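You operate a simulated robot arm through the tools that you are given. There is no shell and no other tool. Be economical: measure what you need, move in short steps, check, and stop when the job is done.

You run a simulated robot arm. Do the job below in one go: nothing can be reset, and whatever is moved stays where it is left.

Task
Plug in light box T27, light it on High and lay the blue roundel from T24 in its ring.
Fine: use a socket that shows On, plug in before you switch on; other roundels, switches and dials stay.
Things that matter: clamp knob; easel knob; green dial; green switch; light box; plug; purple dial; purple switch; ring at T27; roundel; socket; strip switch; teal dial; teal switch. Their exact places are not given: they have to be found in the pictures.

The check looks at the end state, three seconds after you hand in, the way a careful person would. Anything else that was tipped, shoved, dropped, spilled or broken makes it a failure.

Robot
A 7-joint arm with a two-finger parallel gripper on a trunk, on a base that drives. Base frame: it is fixed to the floor where the robot stands at the start and does not move with it; the origin is under the middle of the robot, x ahead of it, y to its left, z up; the surface under the hand at the start is at about z = 87. Readings come in cm, degrees, newtons and seconds.
With the tool pointing down near the work surface it reaches from about 22 to 74 cm from the robot's upright axis, wherever it stands. Its first joint turns from -166.0 to 166.0 degrees. Places, roughly: clamp knob [70, -30, 90]; easel knob [50, -40, 90]; green dial [140, 50, 90]; green switch [140, 60, 90]; light box [80, 0, 90]; purple dial [50, 50, 90]; purple switch [50, 60, 90]; ring at T27 [80, 0, 90]; roundel [125, 50, 100]; socket [50, 0, 90]; strip switch [50, 20, 90]; teal dial [110, 0, 90]; teal switch [110, -10, 90]; white dial [70, 0, 90]; white switch [70, -10, 90]. Payload 1.57 kg.
The tool frame sits at the grasp point between the pads (the TCP): z along the fingers, y along the line on which they close. The tips reach 3 cm beyond it. Largest opening 11 cm; finger width 2.4, thickness 1.2; the body of the gripper, 4.8 by 11.2 cm, starts 7.8 cm behind the TCP.
Orientation is that of the tool frame in the base frame, as a unit quaternion [w, x, y, z]. With the fingers straight down and closing along the base's y, the tool's x points along the base's -x, its y along +y and its z along -z.

Tools
- The arm moves only by the tool arm_command. Its argument "rows" is one flat list of numbers, 7 for each row, row after row: the shift along the base's x, y, z in cm, then the turn, a rotation vector about the base's x, y, z in degrees, then the opening, from 0 (shut) to 1 (fully open). In form: [dx, dy, dz, rx, ry, rz, jaw, dx, dy, dz, rx, ry, rz, jaw, ...]. A call has 1 to 10 rows; each row is the pose to reach, as a shift and turn from the pose commanded when the call began. Each row takes 0.2 s and may step no farther than 5 cm and 8.6 degrees from the row before; otherwise, or with a gripper value out of range, the whole call is refused. Where a pose cannot be reached the arm comes as near as it can. A force on the tool above 40 N (or 10 N above the force at the start of the call, whichever is more), or a blocked arm, ends the call early, and 0.2 s more pass. The fingers move at their own pace (about 4.5 cm/s each) and stop on an object; they squeeze with about 36 N. The grip force told is the motor's: it shows also when the fingers shut on nothing. Time passes only in rows, and 0.2 s behind the last, so rows that repeat a pose let the fingers close. The reply holds the time, the measured pose of the TCP, the force on the tool along the base axes, the opening and the grip force, in the units named above and with some noise, with the torque about the TCP (base axes, N m) and any sound that the robot's microphone picked up.
- Cameras (640 x 400 px; columns grow to the right, rows downward): "scene" is now at [1.62, 13.16, 159.03]; the picture's right is [-0.29, -0.96, 0.00], its down [-0.68, 0.21, -0.70] and it looks along [0.67, -0.20, -0.71] (base axes); focal length 286 px, centre (320, 200). "wrist" rides on the gripper at [7, 1.6, -14.1] in the tool frame; the picture's right is [-0.23, 0.97, 0.00], its down [-0.86, -0.20, -0.48] and it looks along [-0.47, -0.11, 0.88] (tool axes); focal length 222 px, centre (320, 200).
- get_image(camera): a new picture of that camera. No time passes.
- move_column(by): slides the trunk up (or, below 0, down) by that many cm; the arm and the scene camera ride with it, the base frame stays. It gives what a move gives, with no picture.
- drive_base(legs): drives the robot by 1 to 6 legs, each [ahead, turn to the left] in cm and degrees, along the robot's own axes; the way and the turn of a leg run together, so that a leg with both is an arc; at most 150 cm and 180 degrees a leg. The arm and the cameras ride along, it lands a little off, and it stops where it bumps. It gives what a move gives.
- turn_head(pan, tilt): turns the head with the scene camera to pan (to the left, within 155 degrees either way) and tilt (down, from -29 to 69), counted from straight ahead of the robot. It gives what a move gives.
- point_at(camera, pixels): for up to 12 pixels [column, row] of the newest picture of that camera ("zoom" is the newest enlarged one), the place [x, y, z] in the base frame of the surface seen there, good to about 0.3 cm. No time passes.
- zoom(camera, box): a new picture of the part [left, top, right, bottom] of that camera's present view, enlarged. No time passes.
- hand_in(): hands the job in; it is judged then, once.

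Keep the steps short. Do not move on a guess: measure, check each grasp and each placing, and mend mistakes. In all there are 80 turns and 48 pictures (those below and enlarged ones count). Leave the gripper open and the arm clear of the work at the hand-in unless told otherwise, and finish with a single line.

The tools are called after ">>>" as name(argument=value, ...) on one line, values as JSON. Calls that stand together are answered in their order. arm_command: Moves the arm, as the interface text tells. Its arguments: {"type":"object","properties":{"rows":{"type":"array","items":{"type":"number"}}},"required":["rows"]} The other tools are called the same way: move_column (by) slides the trunk up or down; drive_base (legs) drives the base; turn_head (pan, tilt) turns the head that bears the scene camera; get_image (camera) takes a picture; point_at (camera, pixels) gives the place of the surface under pixels of a picture; zoom (camera, box) takes an enlarged picture of a part of a camera's view; hand_in () hands the job in.

At the start:

```text
clock: 0.0
eef_pos: [40.98, 3.23, 115.88]
orientation: [0.0, 0.0, 1.0, 0.0]
wrist_force: [0.5, -0.4, 0.9]
ft_torque: [0.0, 0.0, 0.07]
width: 11.02
grasp_force: 0.0
trunk travel left (down, up): [-52.5, 6.5]
robot x, y, heading: [-0.12, 0.34, -0.2]
head pan, tilt: [-16.8, 45.3]
```

scene: 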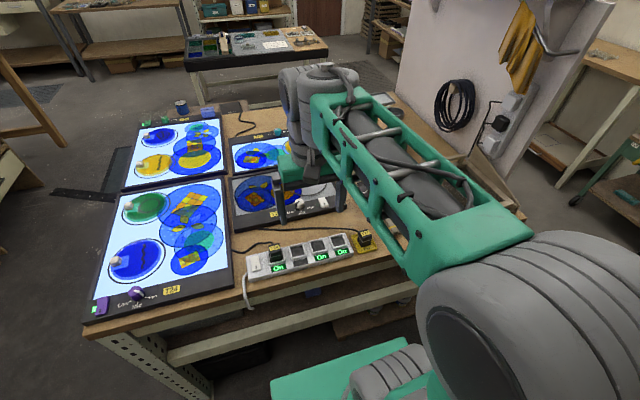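
wrist: 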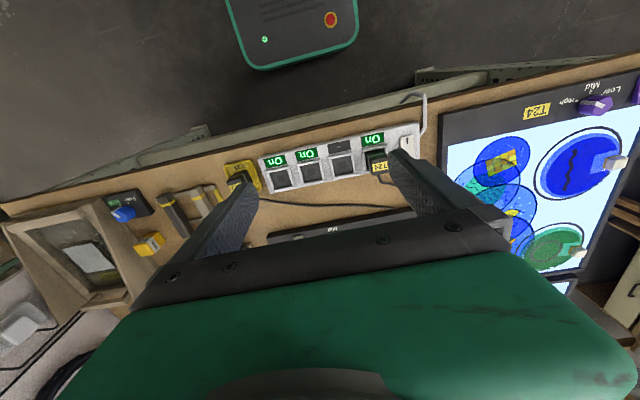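

I see the light boxes at the left, the socket strip in front and a plug beside it. I zoom in on the strip and the boxes to read the labels.

>>> zoom(camera="scene", box=[220, 120, 400, 290])

>>> zoom(camera="scene", box=[80, 90, 260, 320])

>>> zoom(camera="wrist", box=[160, 90, 440, 250])

```text
2.35 times, centred on (310, 205) of scene
```

zoom: 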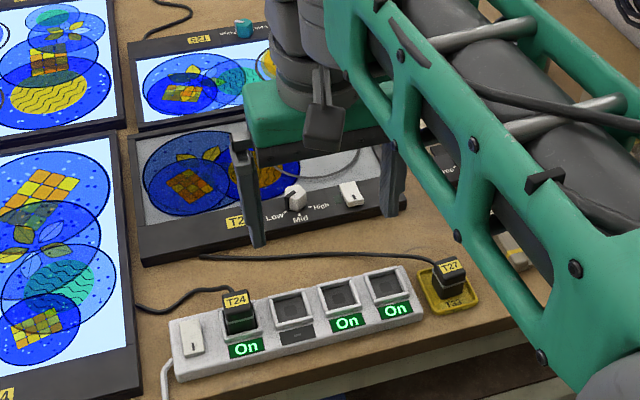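

```text
1.74 times, centred on (170, 205) of scene
```

zoom: 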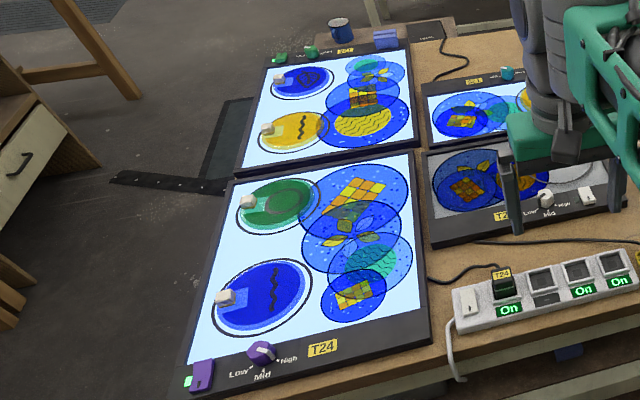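

```text
2.29 times, centred on (300, 170) of wrist
```

zoom: 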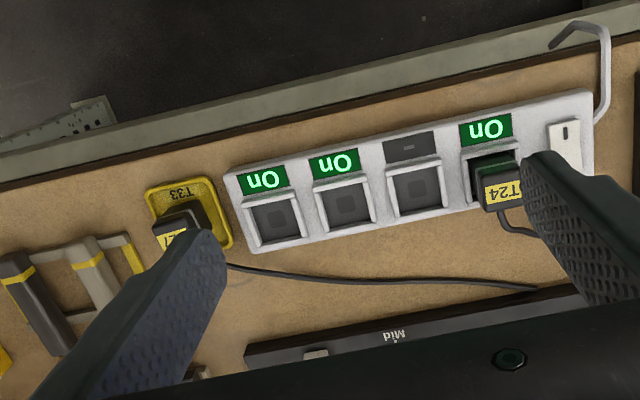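

The unlit box near the strip is T27 (white dial and switch). Its plug lies in the yellow tray. The 3rd and 4th sockets show On and are free. I measure these places in both pictures next.

>>> point_at(camera="scene", pixels=[[362, 236], [337, 244], [319, 247], [301, 252], [300, 202], [323, 201], [134, 295], [137, 263], [116, 262], [131, 211], [160, 246], [103, 304]])

>>> point_at(camera="zoom", pixels=[[180, 222], [165, 195], [225, 240], [240, 180], [305, 245], [250, 200], [325, 168], [340, 200], [262, 180], [278, 225], [500, 165], [480, 175]])

```text
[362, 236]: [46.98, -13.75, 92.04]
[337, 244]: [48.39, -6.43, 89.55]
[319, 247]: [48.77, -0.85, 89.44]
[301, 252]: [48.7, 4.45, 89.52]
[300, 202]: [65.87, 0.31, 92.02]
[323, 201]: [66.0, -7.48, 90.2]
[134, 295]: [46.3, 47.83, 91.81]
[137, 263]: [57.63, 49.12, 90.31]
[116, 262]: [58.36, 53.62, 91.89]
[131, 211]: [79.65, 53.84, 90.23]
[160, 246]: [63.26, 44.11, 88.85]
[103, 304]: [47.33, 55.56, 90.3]
```

```text
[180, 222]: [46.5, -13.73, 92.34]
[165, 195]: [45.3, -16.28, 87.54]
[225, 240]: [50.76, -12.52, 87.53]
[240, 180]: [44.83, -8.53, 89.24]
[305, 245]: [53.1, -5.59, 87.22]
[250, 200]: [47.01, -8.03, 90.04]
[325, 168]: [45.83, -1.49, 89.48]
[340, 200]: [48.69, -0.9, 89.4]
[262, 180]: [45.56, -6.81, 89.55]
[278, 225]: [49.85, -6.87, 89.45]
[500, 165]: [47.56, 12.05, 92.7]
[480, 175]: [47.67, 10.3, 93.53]
```

The plug is at about (46.8, -13.7, 92). I move the hand above it, high, for a closer look.

>>> arm_command(rows=[1, -4, -1, 0, 0, 0, 1, 2, -8, -3, 0, 0, 0, 1, 4, -12, -5, 0, 0, 0, 1, 5.5, -16, -7, 0, 0, 0, 1, 5.5, -16.9, -10, 0, 0, 0, 1, 5.5, -16.9, -10, 0, 0, 0, 1])

>>> get_image(camera="wrist")

>>> get_image(camera="scene")

```text
clock: 1.4
eef_pos: [46.55, -13.81, 105.98]
orientation: [0.001, 0.0, 1.0, 0.0]
wrist_force: [-0.3, 0.8, -0.3]
ft_torque: [0.02, -0.01, 0.0]
width: 11.01
grasp_force: 0.0
trunk travel left (down, up): [-52.5, 6.5]
robot x, y, heading: [0.12, 0.2, 0.0]
head pan, tilt: [-16.8, 45.3]
```

```text
42 pictures are left
```

wrist: 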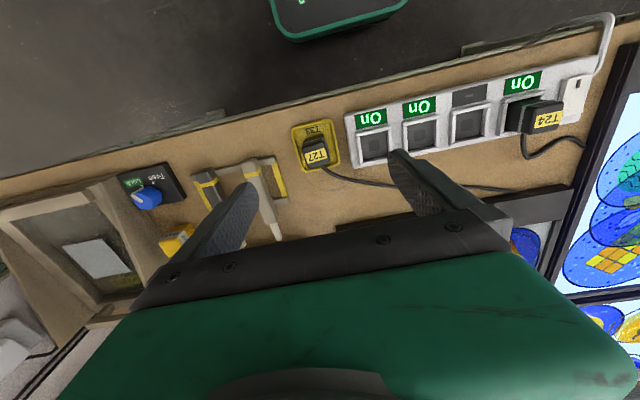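

```text
41 pictures are left
```

scene: 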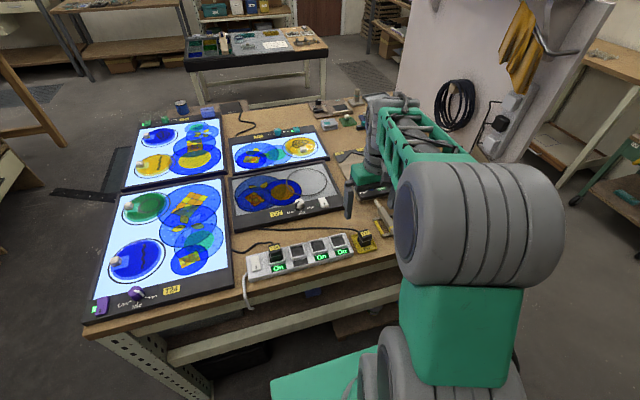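

The T27 box is now uncovered. I zoom on the plug with the strip, and on the box panel.

>>> zoom(camera="wrist", box=[280, 60, 600, 200])

>>> point_at(camera="zoom", pixels=[[48, 160], [90, 152], [55, 205], [98, 200], [188, 172], [280, 148], [375, 128], [520, 112], [150, 195], [300, 175], [260, 118], [165, 143]])

>>> zoom(camera="scene", box=[220, 120, 400, 280])

>>> point_at(camera="zoom", pixels=[[270, 320], [495, 290], [290, 200], [320, 215], [390, 195], [395, 170], [340, 175], [120, 215], [100, 320], [480, 325], [455, 305], [530, 290]])

```text
2.00 times, centred on (440, 130) of wrist
```

zoom: 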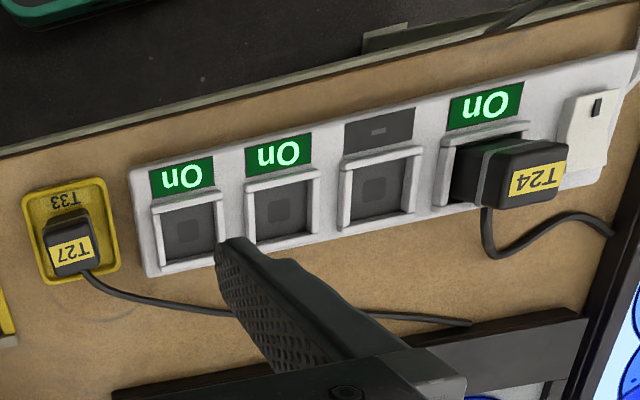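

```text
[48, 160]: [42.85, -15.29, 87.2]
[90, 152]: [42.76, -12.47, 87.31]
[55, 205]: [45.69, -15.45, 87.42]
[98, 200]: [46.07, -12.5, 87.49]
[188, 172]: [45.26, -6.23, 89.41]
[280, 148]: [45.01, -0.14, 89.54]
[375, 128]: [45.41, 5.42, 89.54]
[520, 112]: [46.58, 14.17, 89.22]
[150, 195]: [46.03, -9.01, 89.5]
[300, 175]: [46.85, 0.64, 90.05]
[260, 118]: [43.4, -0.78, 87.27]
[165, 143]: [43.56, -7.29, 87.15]
```

```text
2.50 times, centred on (310, 200) of scene
```

zoom: 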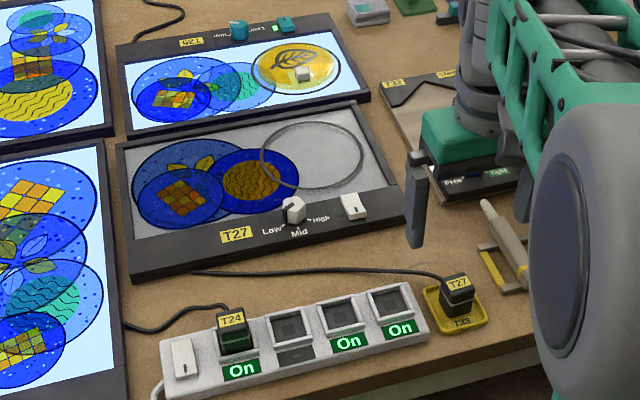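

```text
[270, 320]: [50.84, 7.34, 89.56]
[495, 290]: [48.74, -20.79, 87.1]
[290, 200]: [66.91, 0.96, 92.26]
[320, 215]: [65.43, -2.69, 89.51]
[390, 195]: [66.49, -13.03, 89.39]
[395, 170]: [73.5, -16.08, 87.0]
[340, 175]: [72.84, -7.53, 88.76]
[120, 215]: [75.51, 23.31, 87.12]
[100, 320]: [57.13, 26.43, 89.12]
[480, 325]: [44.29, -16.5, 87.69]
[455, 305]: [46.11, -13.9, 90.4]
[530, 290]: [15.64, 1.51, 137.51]
```

I misread some pixels; the sockets are further down the picture. I measure the plug and sockets again on a fresh wrist zoom.

>>> zoom(camera="wrist", box=[280, 100, 440, 200])

>>> point_at(camera="zoom", pixels=[[95, 165], [170, 145], [110, 240], [185, 225], [140, 220], [140, 175], [300, 135], [430, 105], [340, 245], [450, 220], [375, 180], [560, 135]])

```text
4.00 times, centred on (360, 150) of wrist
```

zoom: 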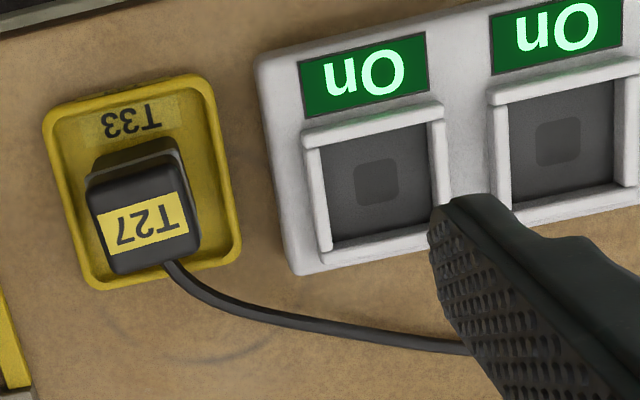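

```text
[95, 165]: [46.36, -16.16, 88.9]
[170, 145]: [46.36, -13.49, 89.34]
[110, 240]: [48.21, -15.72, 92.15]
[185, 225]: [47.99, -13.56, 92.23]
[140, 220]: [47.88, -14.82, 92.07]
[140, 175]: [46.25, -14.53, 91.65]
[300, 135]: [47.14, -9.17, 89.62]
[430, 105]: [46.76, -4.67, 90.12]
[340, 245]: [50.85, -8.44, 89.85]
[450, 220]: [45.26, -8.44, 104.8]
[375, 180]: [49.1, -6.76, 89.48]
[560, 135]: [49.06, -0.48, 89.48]
```

Plug and strip are both squared to the base axes. I measure the plug's edges and the already-plugged T24 plug for the depth reference.

>>> point_at(camera="zoom", pixels=[[96, 215], [183, 195], [118, 268], [196, 244], [120, 190], [165, 180], [192, 215], [150, 225], [325, 195], [430, 170], [370, 140], [380, 225]])

>>> zoom(camera="wrist", box=[440, 60, 600, 160])

>>> point_at(camera="zoom", pixels=[[345, 215], [470, 195], [410, 240], [320, 240], [480, 240], [260, 200], [100, 230], [60, 270], [170, 245], [115, 195], [115, 290], [110, 235]])

```text
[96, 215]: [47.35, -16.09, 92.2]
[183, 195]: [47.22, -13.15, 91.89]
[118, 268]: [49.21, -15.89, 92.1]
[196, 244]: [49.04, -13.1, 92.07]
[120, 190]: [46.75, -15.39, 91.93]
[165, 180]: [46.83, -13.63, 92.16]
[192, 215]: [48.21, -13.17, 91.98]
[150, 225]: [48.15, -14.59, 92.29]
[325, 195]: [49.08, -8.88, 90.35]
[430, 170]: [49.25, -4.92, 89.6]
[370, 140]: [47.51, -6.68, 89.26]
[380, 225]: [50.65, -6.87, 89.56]
```

```text
4.00 times, centred on (520, 110) of wrist
```

zoom: 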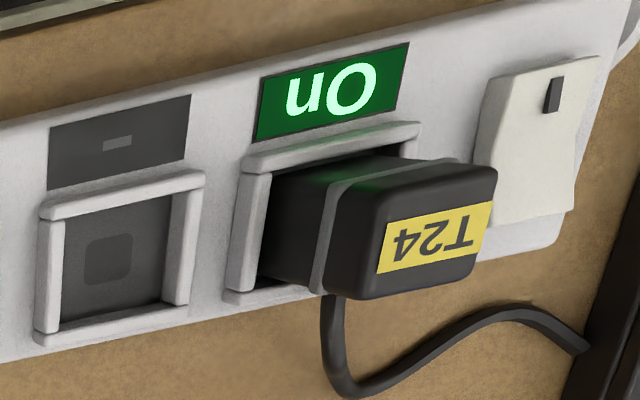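

```text
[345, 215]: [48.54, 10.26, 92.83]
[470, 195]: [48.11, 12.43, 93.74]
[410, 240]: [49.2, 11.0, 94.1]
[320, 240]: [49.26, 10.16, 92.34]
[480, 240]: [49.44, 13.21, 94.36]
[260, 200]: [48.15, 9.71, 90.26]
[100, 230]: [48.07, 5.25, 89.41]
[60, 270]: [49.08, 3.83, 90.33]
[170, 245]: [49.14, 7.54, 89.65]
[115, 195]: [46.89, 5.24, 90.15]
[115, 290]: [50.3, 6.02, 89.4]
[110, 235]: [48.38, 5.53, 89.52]
```

The plug's top is centred near (48.0, -14.6) at z 92.1, 3 cm wide. The T24 plug, fully in, tops at about 94.2. I narrow the fingers and descend over the plug in short steps.

>>> arm_command(rows=[1.45, -0.8, 0, 0, 0, 0, 0.5, 1.45, -0.8, 0, 0, 0, 0, 0.5, 1.45, -0.8, -4, 0, 0, 0, 0.5, 1.45, -0.8, -7.5, 0, 0, 0, 0.5, 1.45, -0.8, -7.5, 0, 0, 0, 0.5])

>>> get_image(camera="wrist")

```text
clock: 2.6
eef_pos: [48.03, -14.67, 98.41]
orientation: [0.0, 0.0, 1.0, 0.001]
wrist_force: [0.9, 0.2, 0.2]
ft_torque: [0.02, -0.03, 0.02]
width: 5.5
grasp_force: 0.0
trunk travel left (down, up): [-52.5, 6.5]
robot x, y, heading: [-0.04, -0.57, 0.0]
head pan, tilt: [-16.8, 45.3]
```

```text
36 pictures are left
```

wrist: 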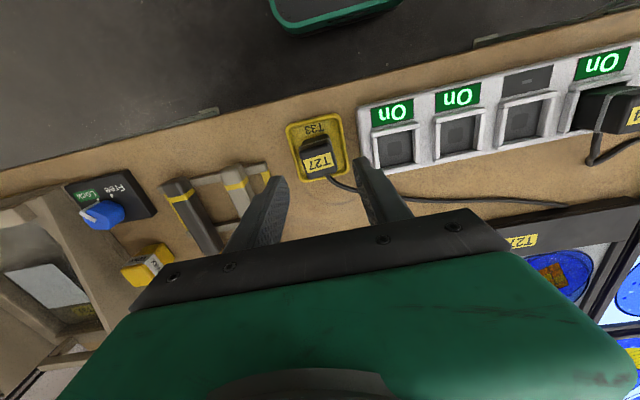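

I check the plug's place once more from this nearer view, along with the socket edges, before going down.

>>> zoom(camera="wrist", box=[280, 80, 480, 205])

>>> point_at(camera="zoom", pixels=[[78, 245], [175, 230], [90, 285], [185, 265], [130, 255], [355, 225], [325, 205], [415, 190], [325, 255], [430, 240], [560, 170], [570, 195]])

```text
3.20 times, centred on (380, 142) of wrist
```

zoom: 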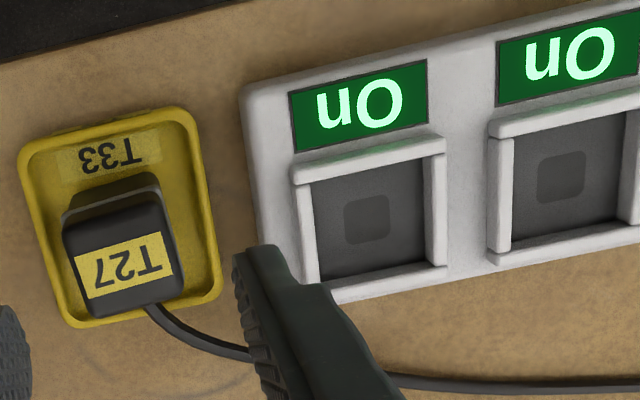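

```text
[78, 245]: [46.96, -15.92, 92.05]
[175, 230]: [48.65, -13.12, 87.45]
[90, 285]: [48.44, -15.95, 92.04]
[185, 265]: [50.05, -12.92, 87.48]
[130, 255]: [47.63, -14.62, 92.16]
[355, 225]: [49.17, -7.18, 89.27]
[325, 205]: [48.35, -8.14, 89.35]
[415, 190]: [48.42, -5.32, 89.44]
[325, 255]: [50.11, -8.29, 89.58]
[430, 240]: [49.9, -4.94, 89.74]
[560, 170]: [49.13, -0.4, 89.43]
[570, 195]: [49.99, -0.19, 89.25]
```

The plug is at (47.8, -14.7), between the fingers. I go down to TCP z 92.3 and close.

>>> arm_command(rows=[-0.15, 0, -3, 0, 0, 0, 0.5, -0.15, 0, -6.1, 0, 0, 0, 0.5, -0.15, 0, -6.1, 0, 0, 0, 0.5, -0.15, 0, -6.1, 0, 0, 0, 0.2, -0.15, 0, -6.1, 0, 0, 0, 0.2, -0.15, 0, -6.1, 0, 0, 0, 0.0, -0.15, 0, -6.1, 0, 0, 0, 0.0])

>>> get_image(camera="wrist")

```text
clock: 4.2
eef_pos: [47.87, -14.58, 92.36]
orientation: [0.0, 0.001, 1.0, -0.001]
wrist_force: [-0.1, -0.4, 0.2]
ft_torque: [0.04, 0.01, 0.03]
width: 3.11
grasp_force: 36.0
trunk travel left (down, up): [-52.5, 6.5]
robot x, y, heading: [0.11, -0.11, -0.0]
head pan, tilt: [-16.8, 45.3]
```

```text
34 pictures are left
```

wrist: 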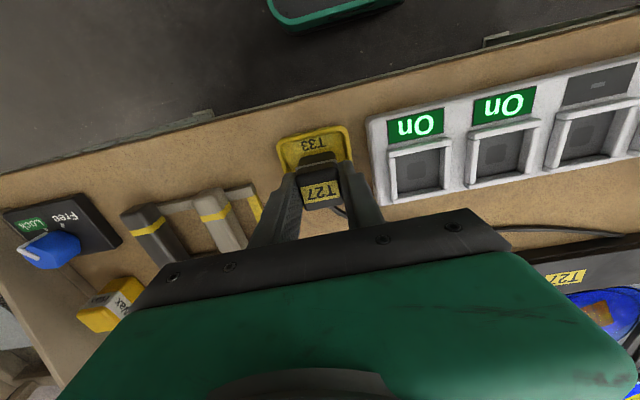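

The fingers hold the plug (width 3.11 cm). I lift it 6 cm and carry it above socket 4.

>>> arm_command(rows=[0, 0, 3, 0, 0, 0, 0, 0, 0, 6, 0, 0, 0, 0, 0.6, 4, 6, 0, 0, 0, 0, 1.2, 7.8, 6, 0, 0, 0, 0, 1.2, 7.8, 6, 0, 0, 0, 0])

>>> zoom(camera="wrist", box=[240, 80, 480, 230])

>>> point_at(camera="zoom", pixels=[[160, 200], [260, 180], [165, 245], [265, 225], [215, 300], [215, 160], [210, 240], [190, 260], [330, 150], [420, 150], [430, 190], [415, 130]])

>>> zoom(camera="scene", box=[240, 160, 420, 290])

```text
clock: 5.4
eef_pos: [49.03, -6.87, 98.4]
orientation: [0.0, 0.0, 1.0, 0.0]
wrist_force: [0.0, 0.2, 0.0]
ft_torque: [0.0, -0.01, -0.02]
width: 3.08
grasp_force: 35.5
trunk travel left (down, up): [-52.5, 6.5]
robot x, y, heading: [-0.19, 0.02, 0.1]
head pan, tilt: [-16.8, 45.3]
```

```text
2.67 times, centred on (360, 155) of wrist
```

zoom: 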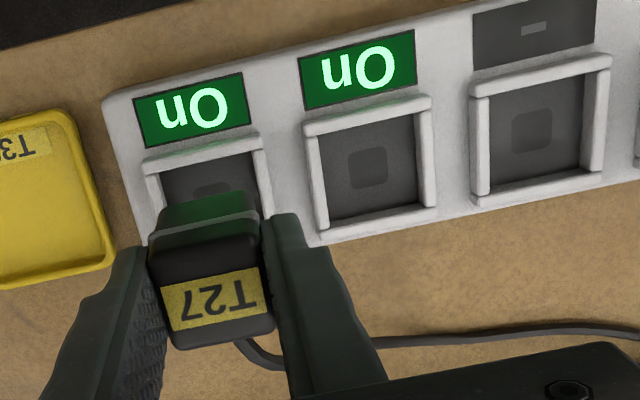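

```text
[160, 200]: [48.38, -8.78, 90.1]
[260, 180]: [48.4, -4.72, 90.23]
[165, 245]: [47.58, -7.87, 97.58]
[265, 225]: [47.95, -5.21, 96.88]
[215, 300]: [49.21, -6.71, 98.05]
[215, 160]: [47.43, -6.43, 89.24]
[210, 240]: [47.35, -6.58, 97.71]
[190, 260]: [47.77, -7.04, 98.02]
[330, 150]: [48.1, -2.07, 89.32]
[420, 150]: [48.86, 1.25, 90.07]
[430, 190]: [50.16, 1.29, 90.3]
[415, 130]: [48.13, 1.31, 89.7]
```

```text
3.08 times, centred on (330, 225) of scene
```

zoom: 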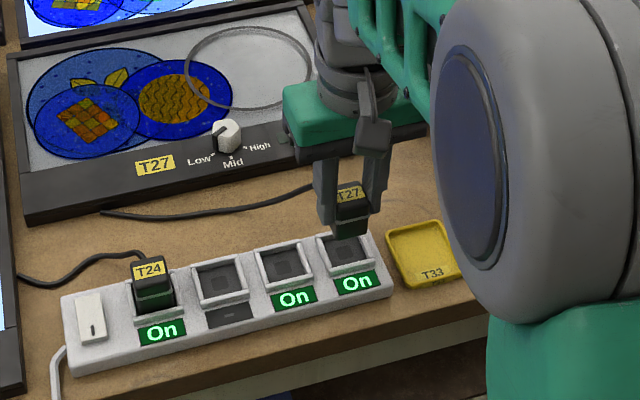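

I measure the plug's top edges and the frame of socket 3 (unhidden, same row) to fix the x alignment.

>>> zoom(camera="wrist", box=[280, 100, 440, 200])

>>> point_at(camera="zoom", pixels=[[85, 205], [165, 190], [105, 360], [190, 345], [150, 355], [80, 280], [355, 125], [385, 280], [285, 220], [445, 190], [370, 210], [125, 240]])

```text
4.00 times, centred on (360, 150) of wrist
```

zoom: 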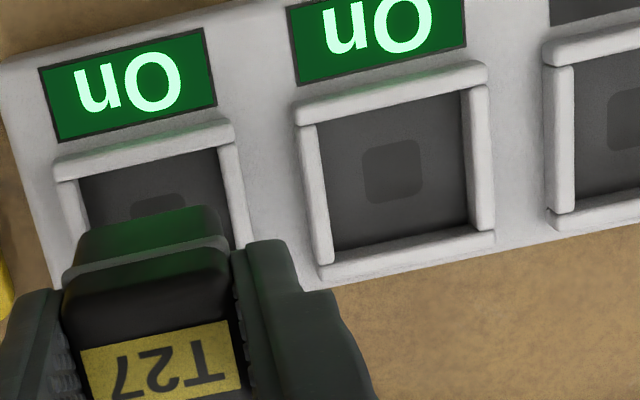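

```text
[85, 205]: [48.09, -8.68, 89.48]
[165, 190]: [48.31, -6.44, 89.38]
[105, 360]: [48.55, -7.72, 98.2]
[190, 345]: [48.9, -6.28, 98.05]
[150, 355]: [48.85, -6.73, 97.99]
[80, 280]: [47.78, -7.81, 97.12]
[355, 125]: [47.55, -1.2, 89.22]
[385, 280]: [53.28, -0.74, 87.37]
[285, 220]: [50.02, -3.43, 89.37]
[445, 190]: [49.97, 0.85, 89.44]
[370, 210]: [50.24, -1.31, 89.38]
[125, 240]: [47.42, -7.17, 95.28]
```

>>> point_at(camera="zoom", pixels=[[393, 172], [388, 112], [402, 228], [328, 188], [460, 158], [155, 300], [160, 215], [200, 166], [85, 186], [216, 155], [160, 160], [165, 390]])

>>> point_at(camera="wrist", pixels=[[308, 178], [316, 172], [306, 208], [338, 203], [322, 206], [340, 190], [319, 186], [324, 195]])

```text
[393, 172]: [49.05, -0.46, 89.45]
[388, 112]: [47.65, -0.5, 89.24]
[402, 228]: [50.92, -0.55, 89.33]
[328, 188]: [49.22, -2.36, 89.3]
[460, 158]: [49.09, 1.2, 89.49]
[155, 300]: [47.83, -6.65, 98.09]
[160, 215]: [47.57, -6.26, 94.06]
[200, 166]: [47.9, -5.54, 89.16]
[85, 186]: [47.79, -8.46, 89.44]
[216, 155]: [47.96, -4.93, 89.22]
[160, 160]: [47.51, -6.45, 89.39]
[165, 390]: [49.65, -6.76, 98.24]
```

```text
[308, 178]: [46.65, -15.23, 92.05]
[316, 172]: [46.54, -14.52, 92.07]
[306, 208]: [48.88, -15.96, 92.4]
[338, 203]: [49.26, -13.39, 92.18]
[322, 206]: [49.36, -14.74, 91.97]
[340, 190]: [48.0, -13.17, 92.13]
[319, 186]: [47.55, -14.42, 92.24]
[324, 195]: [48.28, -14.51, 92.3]
```

The plug top spans x 47.7–50.5 and socket 4's opening centres on about (49.15, -6.68). I shift 0.2 in y and go down slowly until it seats (expected TCP about 94.4).

>>> arm_command(rows=[0.05, 0.2, 0, 0, 0, 0, 0, 0.05, 0.2, -1.5, 0, 0, 0, 0, 0.05, 0.2, -2.5, 0, 0, 0, 0, 0.05, 0.2, -3.2, 0, 0, 0, 0, 0.05, 0.2, -3.7, 0, 0, 0, 0, 0.05, 0.2, -4.0, 0, 0, 0, 0, 0.05, 0.2, -4.0, 0, 0, 0, 0])

>>> zoom(camera="wrist", box=[240, 80, 480, 230])

```text
clock: 7.0
eef_pos: [49.0, -6.62, 94.28]
orientation: [0.0, 0.0, 1.0, 0.001]
wrist_force: [-0.3, -0.1, 0.1]
ft_torque: [-0.03, -0.01, 0.01]
width: 3.11
grasp_force: 36.2
trunk travel left (down, up): [-52.5, 6.5]
robot x, y, heading: [0.08, -0.39, 0.1]
head pan, tilt: [-16.8, 45.3]
```

```text
2.67 times, centred on (360, 155) of wrist
```

zoom: 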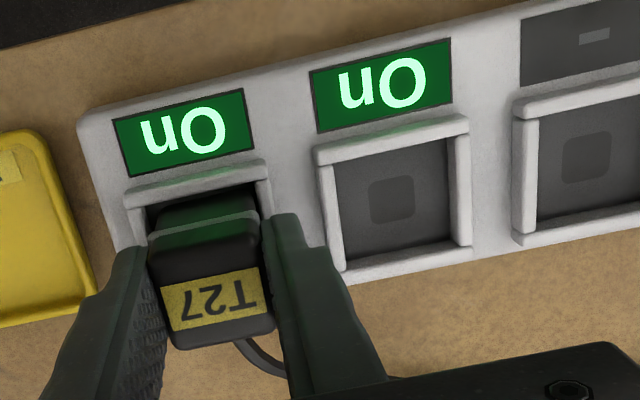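

It went into the frame without force. I keep lowering in small steps until it meets the bottom.

>>> arm_command(rows=[0, 0, -0.2, 0, 0, 0, 0, 0, 0, -0.4, 0, 0, 0, 0, 0, 0, -0.6, 0, 0, 0, 0, 0, 0, -0.8, 0, 0, 0, 0])

```text
clock: 8.0
eef_pos: [49.19, -6.64, 93.79]
orientation: [0.004, -0.001, 1.0, -0.001]
wrist_force: [0.1, 2.5, 31.4]
ft_torque: [0.09, -0.07, -0.04]
width: 3.1
grasp_force: 36.0
trunk travel left (down, up): [-52.5, 6.5]
robot x, y, heading: [0.19, 0.05, -0.0]
head pan, tilt: [-16.8, 45.3]
```

The force rose to 31 N at z 93.8: bottomed out. I compare it with the T24 plug.

>>> zoom(camera="scene", box=[240, 200, 400, 290])

>>> point_at(camera="zoom", pixels=[[375, 145], [375, 160], [385, 130], [105, 212], [100, 230], [112, 200]])

```text
4.00 times, centred on (320, 245) of scene
```

zoom: 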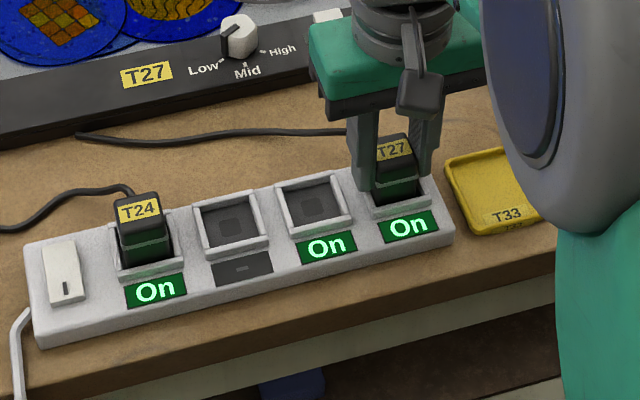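

```text
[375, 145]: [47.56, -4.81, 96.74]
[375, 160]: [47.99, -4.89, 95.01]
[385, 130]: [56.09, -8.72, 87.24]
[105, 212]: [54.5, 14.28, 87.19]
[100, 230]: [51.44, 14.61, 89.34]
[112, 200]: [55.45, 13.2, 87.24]
```

>>> point_at(camera="zoom", pixels=[[138, 211], [395, 150], [140, 200], [398, 140], [150, 240], [400, 180]])

```text
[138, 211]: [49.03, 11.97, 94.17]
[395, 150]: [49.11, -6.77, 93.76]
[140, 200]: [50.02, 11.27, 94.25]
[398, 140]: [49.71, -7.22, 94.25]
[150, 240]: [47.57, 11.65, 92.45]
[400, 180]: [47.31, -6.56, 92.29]
```

Same height as the T24 plug, so it is fully seated. I relieve the push, open and go straight up.

>>> arm_command(rows=[0, 0, 0.35, 0, 0, 0, 0, 0, 0, 0.35, 0, 0, 0, 0.45, 0, 0, 0.35, 0, 0, 0, 0.45, 0, 0, 0.35, 0, 0, 0, 0.45, 0, 0, 4.5, 0, 0, 0, 0.45, 0, 0, 9, 0, 0, 0, 0.45, 0, 0, 13, 0, 0, 0, 0.45, 3, 3, 15, 0, 0, 0, 0.45, 6, 4, 15, 0, 0, 0, 0.3, 6, 4, 15, 0, 0, 0, 0.3])

>>> get_image(camera="wrist")

>>> zoom(camera="scene", box=[220, 150, 400, 290])

```text
clock: 10.2
eef_pos: [54.97, -2.56, 108.57]
orientation: [0.0, 0.0, 1.0, 0.0]
wrist_force: [-0.4, -0.3, -0.2]
ft_torque: [-0.02, 0.02, 0.01]
width: 3.28
grasp_force: 0.1
trunk travel left (down, up): [-52.5, 6.5]
robot x, y, heading: [-0.06, -0.23, -0.3]
head pan, tilt: [-16.8, 45.3]
```

```text
28 pictures are left
```

wrist: 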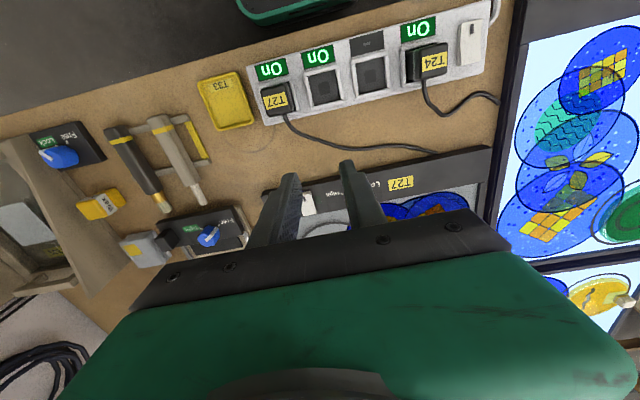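

```text
2.86 times, centred on (310, 220) of scene
```

zoom: 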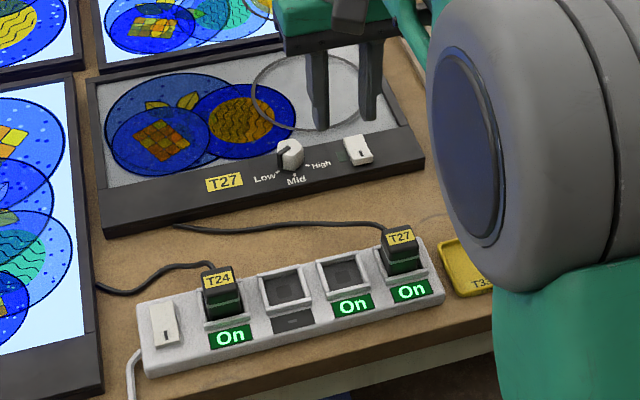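

Plug is in. Now I zoom in on the T27 dial and switch, and on the lit T24's ones for comparison.

>>> zoom(camera="scene", box=[285, 185, 345, 222])

>>> point_at(camera="zoom", pixels=[[180, 160], [145, 130], [215, 195], [160, 200], [380, 145], [410, 185], [360, 120], [400, 120], [425, 165], [130, 180], [200, 270], [265, 205]])

>>> zoom(camera="scene", box=[80, 270, 200, 330])

```text
10.67 times, centred on (315, 204) of scene
```

zoom: 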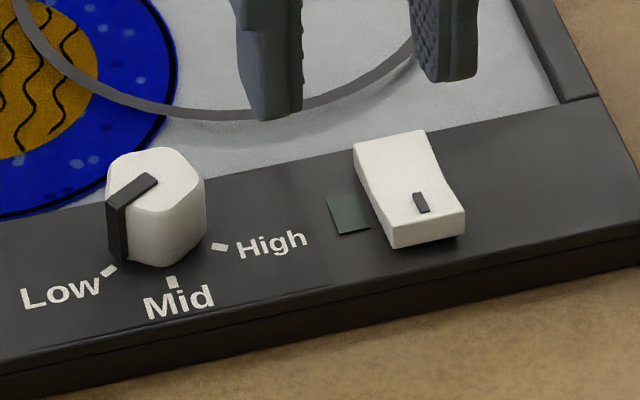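

```text
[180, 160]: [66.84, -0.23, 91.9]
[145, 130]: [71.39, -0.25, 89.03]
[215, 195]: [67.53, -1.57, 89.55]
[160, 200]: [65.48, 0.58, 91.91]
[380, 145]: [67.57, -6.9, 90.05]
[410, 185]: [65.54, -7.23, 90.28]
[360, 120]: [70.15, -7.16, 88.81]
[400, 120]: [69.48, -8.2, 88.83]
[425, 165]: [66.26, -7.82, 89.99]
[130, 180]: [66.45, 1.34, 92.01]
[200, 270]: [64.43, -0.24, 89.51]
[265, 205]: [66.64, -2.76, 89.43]
```

```text
5.33 times, centred on (140, 300) of scene
```

zoom: 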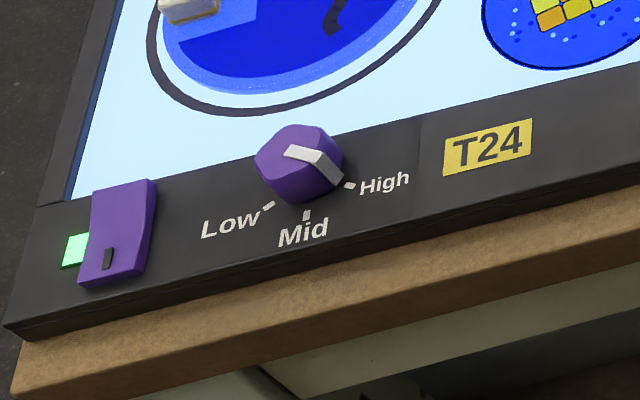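

T27's switch has its near (marked) end up; T24's lit one has it down. So a press on the near end switches on. The dial points at Low. I back up for a clear wrist view of the dial.

>>> arm_command(rows=[-0.5, 1, 0, 0, 0, 0, 0.7, 1, 3, -2, 0, 0, 0, 1, 4, 4, -3, 0, 0, 0, 1, 4, 4, -3, 0, 0, 0, 1])

>>> zoom(camera="wrist", box=[260, 110, 420, 210])

>>> point_at(camera="scene", pixels=[[295, 211], [301, 212], [306, 208]])

```text
clock: 11.2
eef_pos: [58.98, 1.33, 105.39]
orientation: [0.0, -0.001, 1.0, 0.0]
wrist_force: [0.1, -0.9, 0.4]
ft_torque: [0.02, 0.03, 0.02]
width: 10.99
grasp_force: 0.1
trunk travel left (down, up): [-52.5, 6.5]
robot x, y, heading: [-0.11, -0.11, -0.0]
head pan, tilt: [-16.8, 45.3]
```

```text
4.00 times, centred on (340, 160) of wrist
```

zoom: 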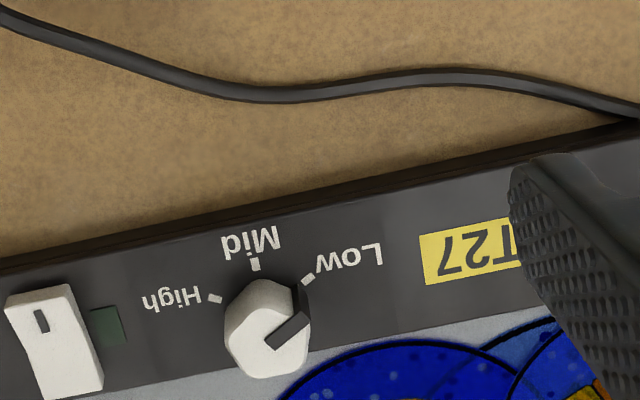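

```text
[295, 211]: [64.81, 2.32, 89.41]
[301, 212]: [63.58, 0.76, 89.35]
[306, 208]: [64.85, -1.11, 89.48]
```

>>> point_at(camera="zoom", pixels=[[308, 280], [256, 265], [215, 299], [272, 345], [300, 325], [240, 375], [300, 370], [230, 330], [265, 375], [310, 345], [42, 322], [45, 290]])

```text
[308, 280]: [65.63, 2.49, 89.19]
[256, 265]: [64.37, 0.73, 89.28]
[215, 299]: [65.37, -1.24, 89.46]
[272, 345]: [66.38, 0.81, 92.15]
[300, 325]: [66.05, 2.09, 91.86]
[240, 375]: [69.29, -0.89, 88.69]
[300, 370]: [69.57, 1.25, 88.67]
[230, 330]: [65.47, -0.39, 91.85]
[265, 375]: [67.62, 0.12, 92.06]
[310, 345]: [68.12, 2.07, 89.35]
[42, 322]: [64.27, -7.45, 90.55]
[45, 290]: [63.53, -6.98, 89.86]
```

Ticks: Low (65.2, 2.4), Mid (64.3, 0.7), High (65.3, -1.2). Dial centre is about (66.65, 0.65), so Low to High is about +110°. I go above the dial and pre-turn the hand by -55°.

>>> arm_command(rows=[3, -0.3, 0, 0, 0, -8, 0.9, 6, -0.7, 0, 0, 0, -16, 0.7, 7.65, -0.7, 0, 0, 0, -24, 0.5, 7.65, -0.7, 0, 0, 0, -32, 0.5, 7.65, -0.7, -2, 0, 0, -40, 0.5, 7.65, -0.7, -4, 0, 0, -48, 0.5, 7.65, -0.7, -6, 0, 0, -55, 0.5, 7.65, -0.7, -7, 0, 0, -55, 0.5, 7.65, -0.7, -7, 0, 0, -55, 0.5])

>>> get_image(camera="wrist")

```text
clock: 13.2
eef_pos: [66.63, 0.76, 98.6]
orientation: [0.001, 0.461, 0.887, 0.001]
wrist_force: [0.1, -0.4, -0.4]
ft_torque: [0.02, 0.0, 0.01]
width: 5.5
grasp_force: 0.0
trunk travel left (down, up): [-52.5, 6.5]
robot x, y, heading: [-0.07, -0.26, 0.2]
head pan, tilt: [-16.8, 45.3]
```

```text
23 pictures are left
```

wrist: 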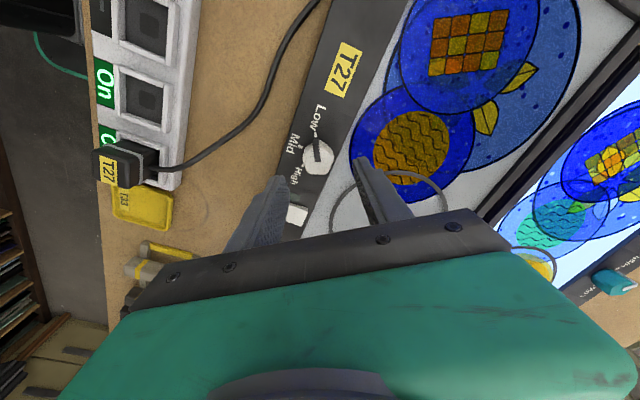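

The pointer lies along the image's upright direction and the fingers straddle the knob at (318, 158). I lower to z 93 and close.

>>> arm_command(rows=[0, 0, -3, 0, 0, 0, 0.5, 0, 0, -5.5, 0, 0, 0, 0.5, 0, 0, -5.5, 0, 0, 0, 0.5, 0, 0, -5.5, 0, 0, 0, 0.25, 0, 0, -5.5, 0, 0, 0, 0.1, 0, 0, -5.5, 0, 0, 0, 0, 0, 0, -5.5, 0, 0, 0, 0])

>>> zoom(camera="wrist", box=[240, 110, 400, 210])

```text
clock: 14.8
eef_pos: [66.52, 0.59, 92.87]
orientation: [-0.001, 0.463, 0.887, -0.001]
wrist_force: [-9.3, -5.1, -1.0]
ft_torque: [0.06, 0.1, 0.04]
width: 2.97
grasp_force: 30.3
trunk travel left (down, up): [-52.5, 6.5]
robot x, y, heading: [-0.14, 0.23, -0.1]
head pan, tilt: [-16.8, 45.3]
```

```text
4.00 times, centred on (320, 160) of wrist
```

zoom: 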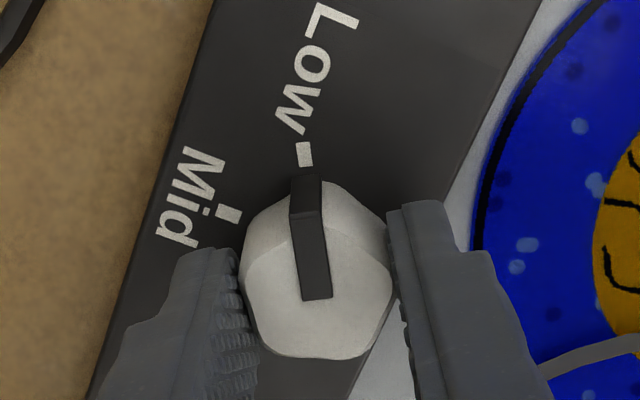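

The knob is gripped (2.97 cm) with a slight sideways load, so I shift 0.2 cm towards the load to centre it. Then I start turning left, 48° first.

>>> arm_command(rows=[-0.16, -0.11, 0, 0, 0, 0, 0, -0.16, -0.11, 0, 0, 0, 0, 0])

```text
clock: 15.4
eef_pos: [66.53, 0.58, 92.92]
orientation: [0.0, 0.462, 0.887, 0.0]
wrist_force: [-2.1, -3.8, -0.5]
ft_torque: [0.04, 0.59, 0.0]
width: 2.96
grasp_force: 38.8
trunk travel left (down, up): [-52.5, 6.5]
robot x, y, heading: [-0.26, -0.11, -0.1]
head pan, tilt: [-16.8, 45.3]
```

>>> arm_command(rows=[0, 0, 0, 0, 0, 7, 0, 0, 0, 0, 0, 0, 14, 0, 0, 0, 0, 0, 0, 21, 0, 0, 0, 0, 0, 0, 28, 0, 0, 0, 0, 0, 0, 35, 0, 0, 0, 0, 0, 0, 42, 0, 0, 0, 0, 0, 0, 48, 0, 0, 0, 0, 0, 0, 48, 0])

>>> zoom(camera="wrist", box=[240, 110, 400, 210])

```text
clock: 17.2
eef_pos: [66.6, 0.58, 93.18]
orientation: [0.001, 0.06, 0.998, 0.0]
wrist_force: [9.3, 3.5, 0.5]
ft_torque: [0.45, -0.64, -0.01]
width: 2.96
grasp_force: 39.1
trunk travel left (down, up): [-52.5, 6.5]
robot x, y, heading: [0.38, 0.02, 0.1]
head pan, tilt: [-16.8, 45.3]
```

```text
4.00 times, centred on (320, 160) of wrist
```

zoom: 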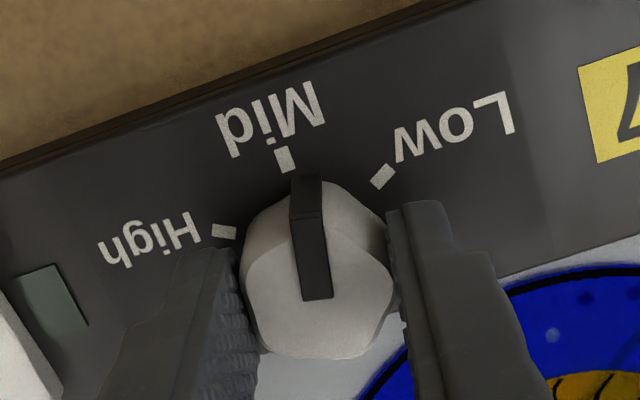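

The knob follows; the pointer is just short of Mid. I continue another 58°.

>>> arm_command(rows=[0.1, 0.03, 0, 0, 0, 7, 0, 0.1, 0.03, 0, 0, 0, 14, 0, 0.1, 0.03, 0, 0, 0, 21, 0, 0.1, 0.03, 0, 0, 0, 28, 0, 0.1, 0.03, 0, 0, 0, 35, 0, 0.1, 0.03, 0, 0, 0, 42, 0, 0.1, 0.03, 0, 0, 0, 49, 0, 0.1, 0.03, 0, 0, 0, 56, 0, 0.1, 0.03, 0, 0, 0, 58, 0, 0.1, 0.03, 0, 0, 0, 58, 0])

>>> zoom(camera="wrist", box=[240, 110, 400, 210])

```text
clock: 19.4
eef_pos: [66.64, 0.74, 92.92]
orientation: [-0.001, -0.431, 0.902, -0.001]
wrist_force: [-4.4, 13.3, 0.7]
ft_torque: [0.33, -0.54, -0.05]
width: 2.94
grasp_force: 38.8
trunk travel left (down, up): [-52.5, 6.5]
robot x, y, heading: [0.01, 0.16, 0.2]
head pan, tilt: [-16.8, 45.3]
```

```text
4.00 times, centred on (320, 160) of wrist
```

zoom: 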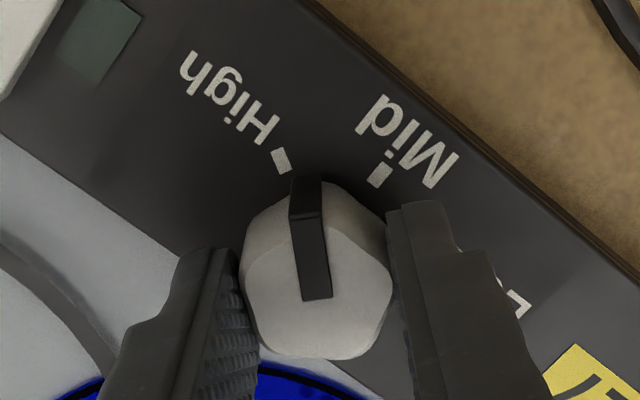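

The High tick is still about 12° off. I turn 12° further.

>>> arm_command(rows=[0.04, 0.08, 0, 0, 0, 5, 0, 0.04, 0.08, 0, 0, 0, 9, 0, 0.04, 0.08, 0, 0, 0, 12.5, 0, 0.04, 0.08, 0, 0, 0, 12.5, 0])

>>> zoom(camera="wrist", box=[240, 110, 400, 210])

```text
clock: 20.4
eef_pos: [66.66, 0.76, 93.11]
orientation: [-0.001, -0.527, 0.85, 0.0]
wrist_force: [-8.1, 11.8, -0.7]
ft_torque: [-0.14, 0.08, -0.02]
width: 2.97
grasp_force: 38.8
trunk travel left (down, up): [-52.5, 6.5]
robot x, y, heading: [0.08, -0.13, -0.2]
head pan, tilt: [-16.8, 45.3]
```

```text
4.00 times, centred on (320, 160) of wrist
```

zoom: 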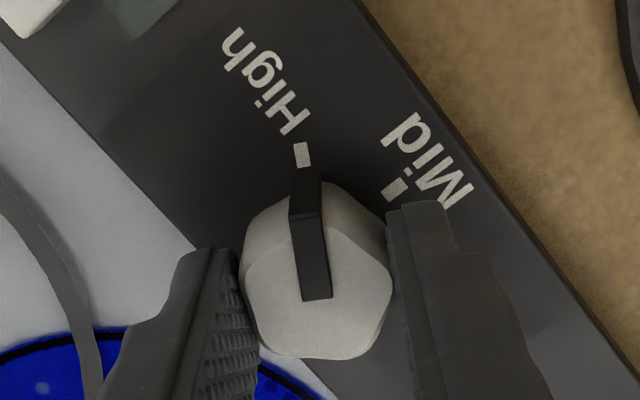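

The pointer meets the High tick just as it met Low before. I release, lift and turn the hand back by -63.5°.

>>> arm_command(rows=[0, 0, 0, 0, 0, 0, 0.4, 0, 0, 0, 0, 0, 0, 0.4, 0, 0, 4, 0, 0, -8, 0.4, 0, 0, 8, 0, 0, -16, 0.2, 0, 0, 9, 0, 0, -24, 0, -1, -2, 9, 0, 0, -32, 0, -1.5, -4, 9, 0, 0, -40, 0, -2, -6, 9, 0, 0, -48, 0, -2.7, -8.1, 9, 0, 0, -56, 0, -2.7, -8.1, 9, 0, 0, -63.6, 0])

>>> zoom(camera="scene", box=[270, 170, 366, 230])

```text
clock: 22.6
eef_pos: [63.97, -7.33, 101.86]
orientation: [-0.001, 0.003, 1.0, 0.0]
wrist_force: [-0.2, 0.0, 1.0]
ft_torque: [0.02, -0.02, 0.03]
width: 0.0
grasp_force: 20.9
trunk travel left (down, up): [-52.5, 6.5]
robot x, y, heading: [0.16, -0.05, 0.0]
head pan, tilt: [-16.8, 45.3]
```

```text
6.67 times, centred on (318, 200) of scene
```

zoom: 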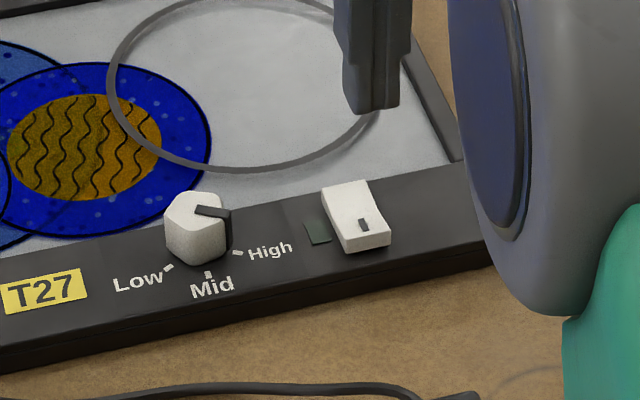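

The dial points at High. I measure the switch's ends, then press.

>>> point_at(camera="zoom", pixels=[[345, 190], [335, 192], [368, 186], [364, 225], [345, 235], [388, 228], [366, 235], [366, 248], [320, 230]])

```text
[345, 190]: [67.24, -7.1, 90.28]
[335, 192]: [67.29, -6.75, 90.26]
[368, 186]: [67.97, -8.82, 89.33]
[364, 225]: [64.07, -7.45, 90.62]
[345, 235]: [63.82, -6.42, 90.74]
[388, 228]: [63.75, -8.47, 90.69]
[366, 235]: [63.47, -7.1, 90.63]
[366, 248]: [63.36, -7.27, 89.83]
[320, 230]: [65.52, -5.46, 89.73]
```

The switch's near end stands at x 63.4–64, z 90.7. The closed tips are above it; I press down with small steps.

>>> arm_command(rows=[-0.1, -0.05, -4, 0, 0, 0, 0, -0.1, -0.05, -7.2, 0, 0, 0, 0, -0.1, -0.05, -7.9, 0, 0, 0, 0, -0.1, -0.05, -8.3, 0, 0, 0, 0, -0.1, -0.05, -8.6, 0, 0, 0, 0, -0.1, -0.05, -8.9, 0, 0, 0, 0])

>>> zoom(camera="scene", box=[220, 140, 380, 240])

```text
clock: 24.0
eef_pos: [63.83, -7.48, 93.23]
orientation: [0.001, 0.0, 1.0, -0.001]
wrist_force: [-2.1, 1.0, 4.9]
ft_torque: [0.05, 0.01, -0.03]
width: 0.0
grasp_force: 21.8
trunk travel left (down, up): [-52.5, 6.5]
robot x, y, heading: [0.33, 0.14, -0.2]
head pan, tilt: [-16.8, 45.3]
```

```text
4.00 times, centred on (300, 190) of scene
```

zoom: 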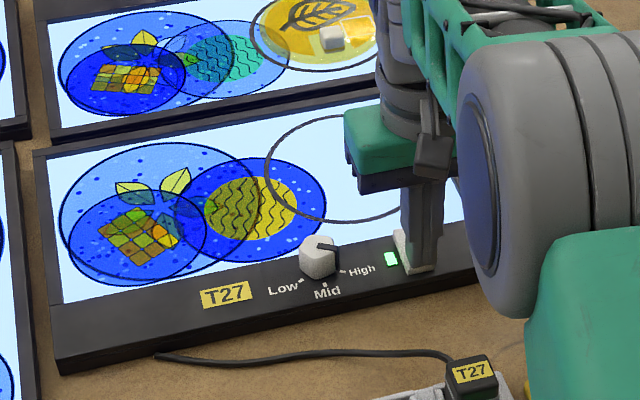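

T27 is lit, indicator green. I lift off, then inspect the T24 box and the far end of the bench for the roundel.

>>> arm_command(rows=[0, 0, 4, 0, 0, 0, 0, 0, 0, 8, 0, 0, 0, 0, -2, 3, 12, 0, 0, 0, 0.2, -4, 7, 15, 0, 0, 0, 0.4, -6, 11, 15, 0, 0, 0, 0.5, -8, 15, 15, 0, 0, 0, 0.5, -10, 19, 15, 0, 0, 0, 0.5, -10, 19, 15, 0, 0, 0, 0.5])

>>> zoom(camera="scene", box=[110, 90, 350, 240])

>>> point_at(camera="zoom", pixels=[[165, 130], [145, 75], [190, 45], [250, 50], [410, 120], [430, 108], [90, 320], [100, 300], [65, 340], [160, 100], [80, 235], [180, 30]])

```text
refused: row 3 steps farther than a row can; nothing moved
```

```text
2.67 times, centred on (230, 165) of scene
```

zoom: 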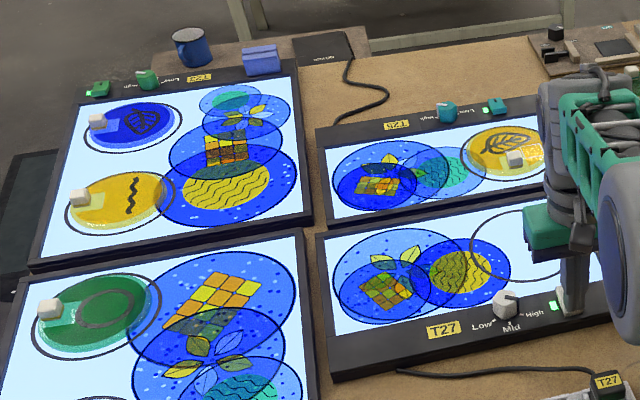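

```text
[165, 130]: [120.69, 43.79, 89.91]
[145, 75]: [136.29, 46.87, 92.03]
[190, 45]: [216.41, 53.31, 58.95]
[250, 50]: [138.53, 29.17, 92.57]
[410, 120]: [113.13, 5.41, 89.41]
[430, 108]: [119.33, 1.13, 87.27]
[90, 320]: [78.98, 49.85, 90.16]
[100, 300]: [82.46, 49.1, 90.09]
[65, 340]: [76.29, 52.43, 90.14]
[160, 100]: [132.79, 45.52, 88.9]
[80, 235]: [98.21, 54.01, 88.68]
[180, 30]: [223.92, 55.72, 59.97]
```

There is a blue roundel in the near box and another in the far one. I must read both labels closely. First I lift off with smaller steps.

>>> arm_command(rows=[0, 0, 4, 0, 0, 0, 0, 0, 0, 8, 0, 0, 0, 0, -1, 2, 12, 0, 0, 0, 0.2, -2, 5, 15, 0, 0, 0, 0.4, -4, 9, 15, 0, 0, 0, 0.5, -6, 13, 15, 0, 0, 0, 0.5, -8, 17, 15, 0, 0, 0, 0.5, -8, 17, 15, 0, 0, 0, 0.5])

>>> zoom(camera="scene", box=[140, 105, 220, 155])

>>> zoom(camera="scene", box=[85, 180, 245, 320])

```text
clock: 25.8
eef_pos: [55.84, 9.71, 108.17]
orientation: [0.0, 0.001, 1.0, -0.001]
wrist_force: [0.3, 0.3, -0.5]
ft_torque: [-0.03, -0.05, 0.01]
width: 5.48
grasp_force: 0.0
trunk travel left (down, up): [-52.5, 6.5]
robot x, y, heading: [0.38, -0.19, 0.2]
head pan, tilt: [-16.8, 45.3]
```

```text
8.00 times, centred on (180, 130) of scene
```

zoom: 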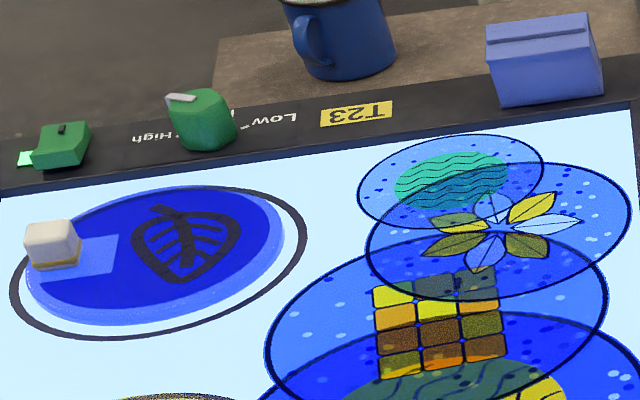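

```text
2.86 times, centred on (165, 250) of scene
```

zoom: 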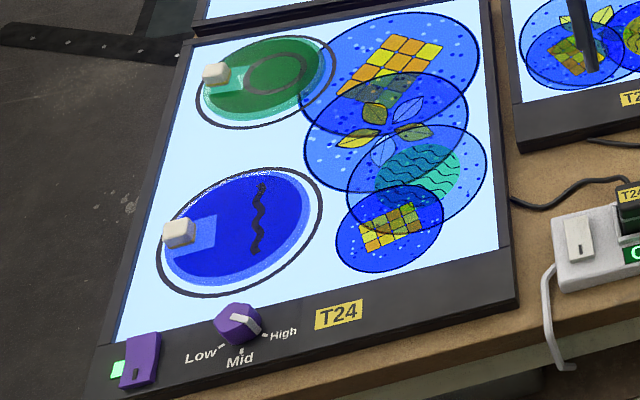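

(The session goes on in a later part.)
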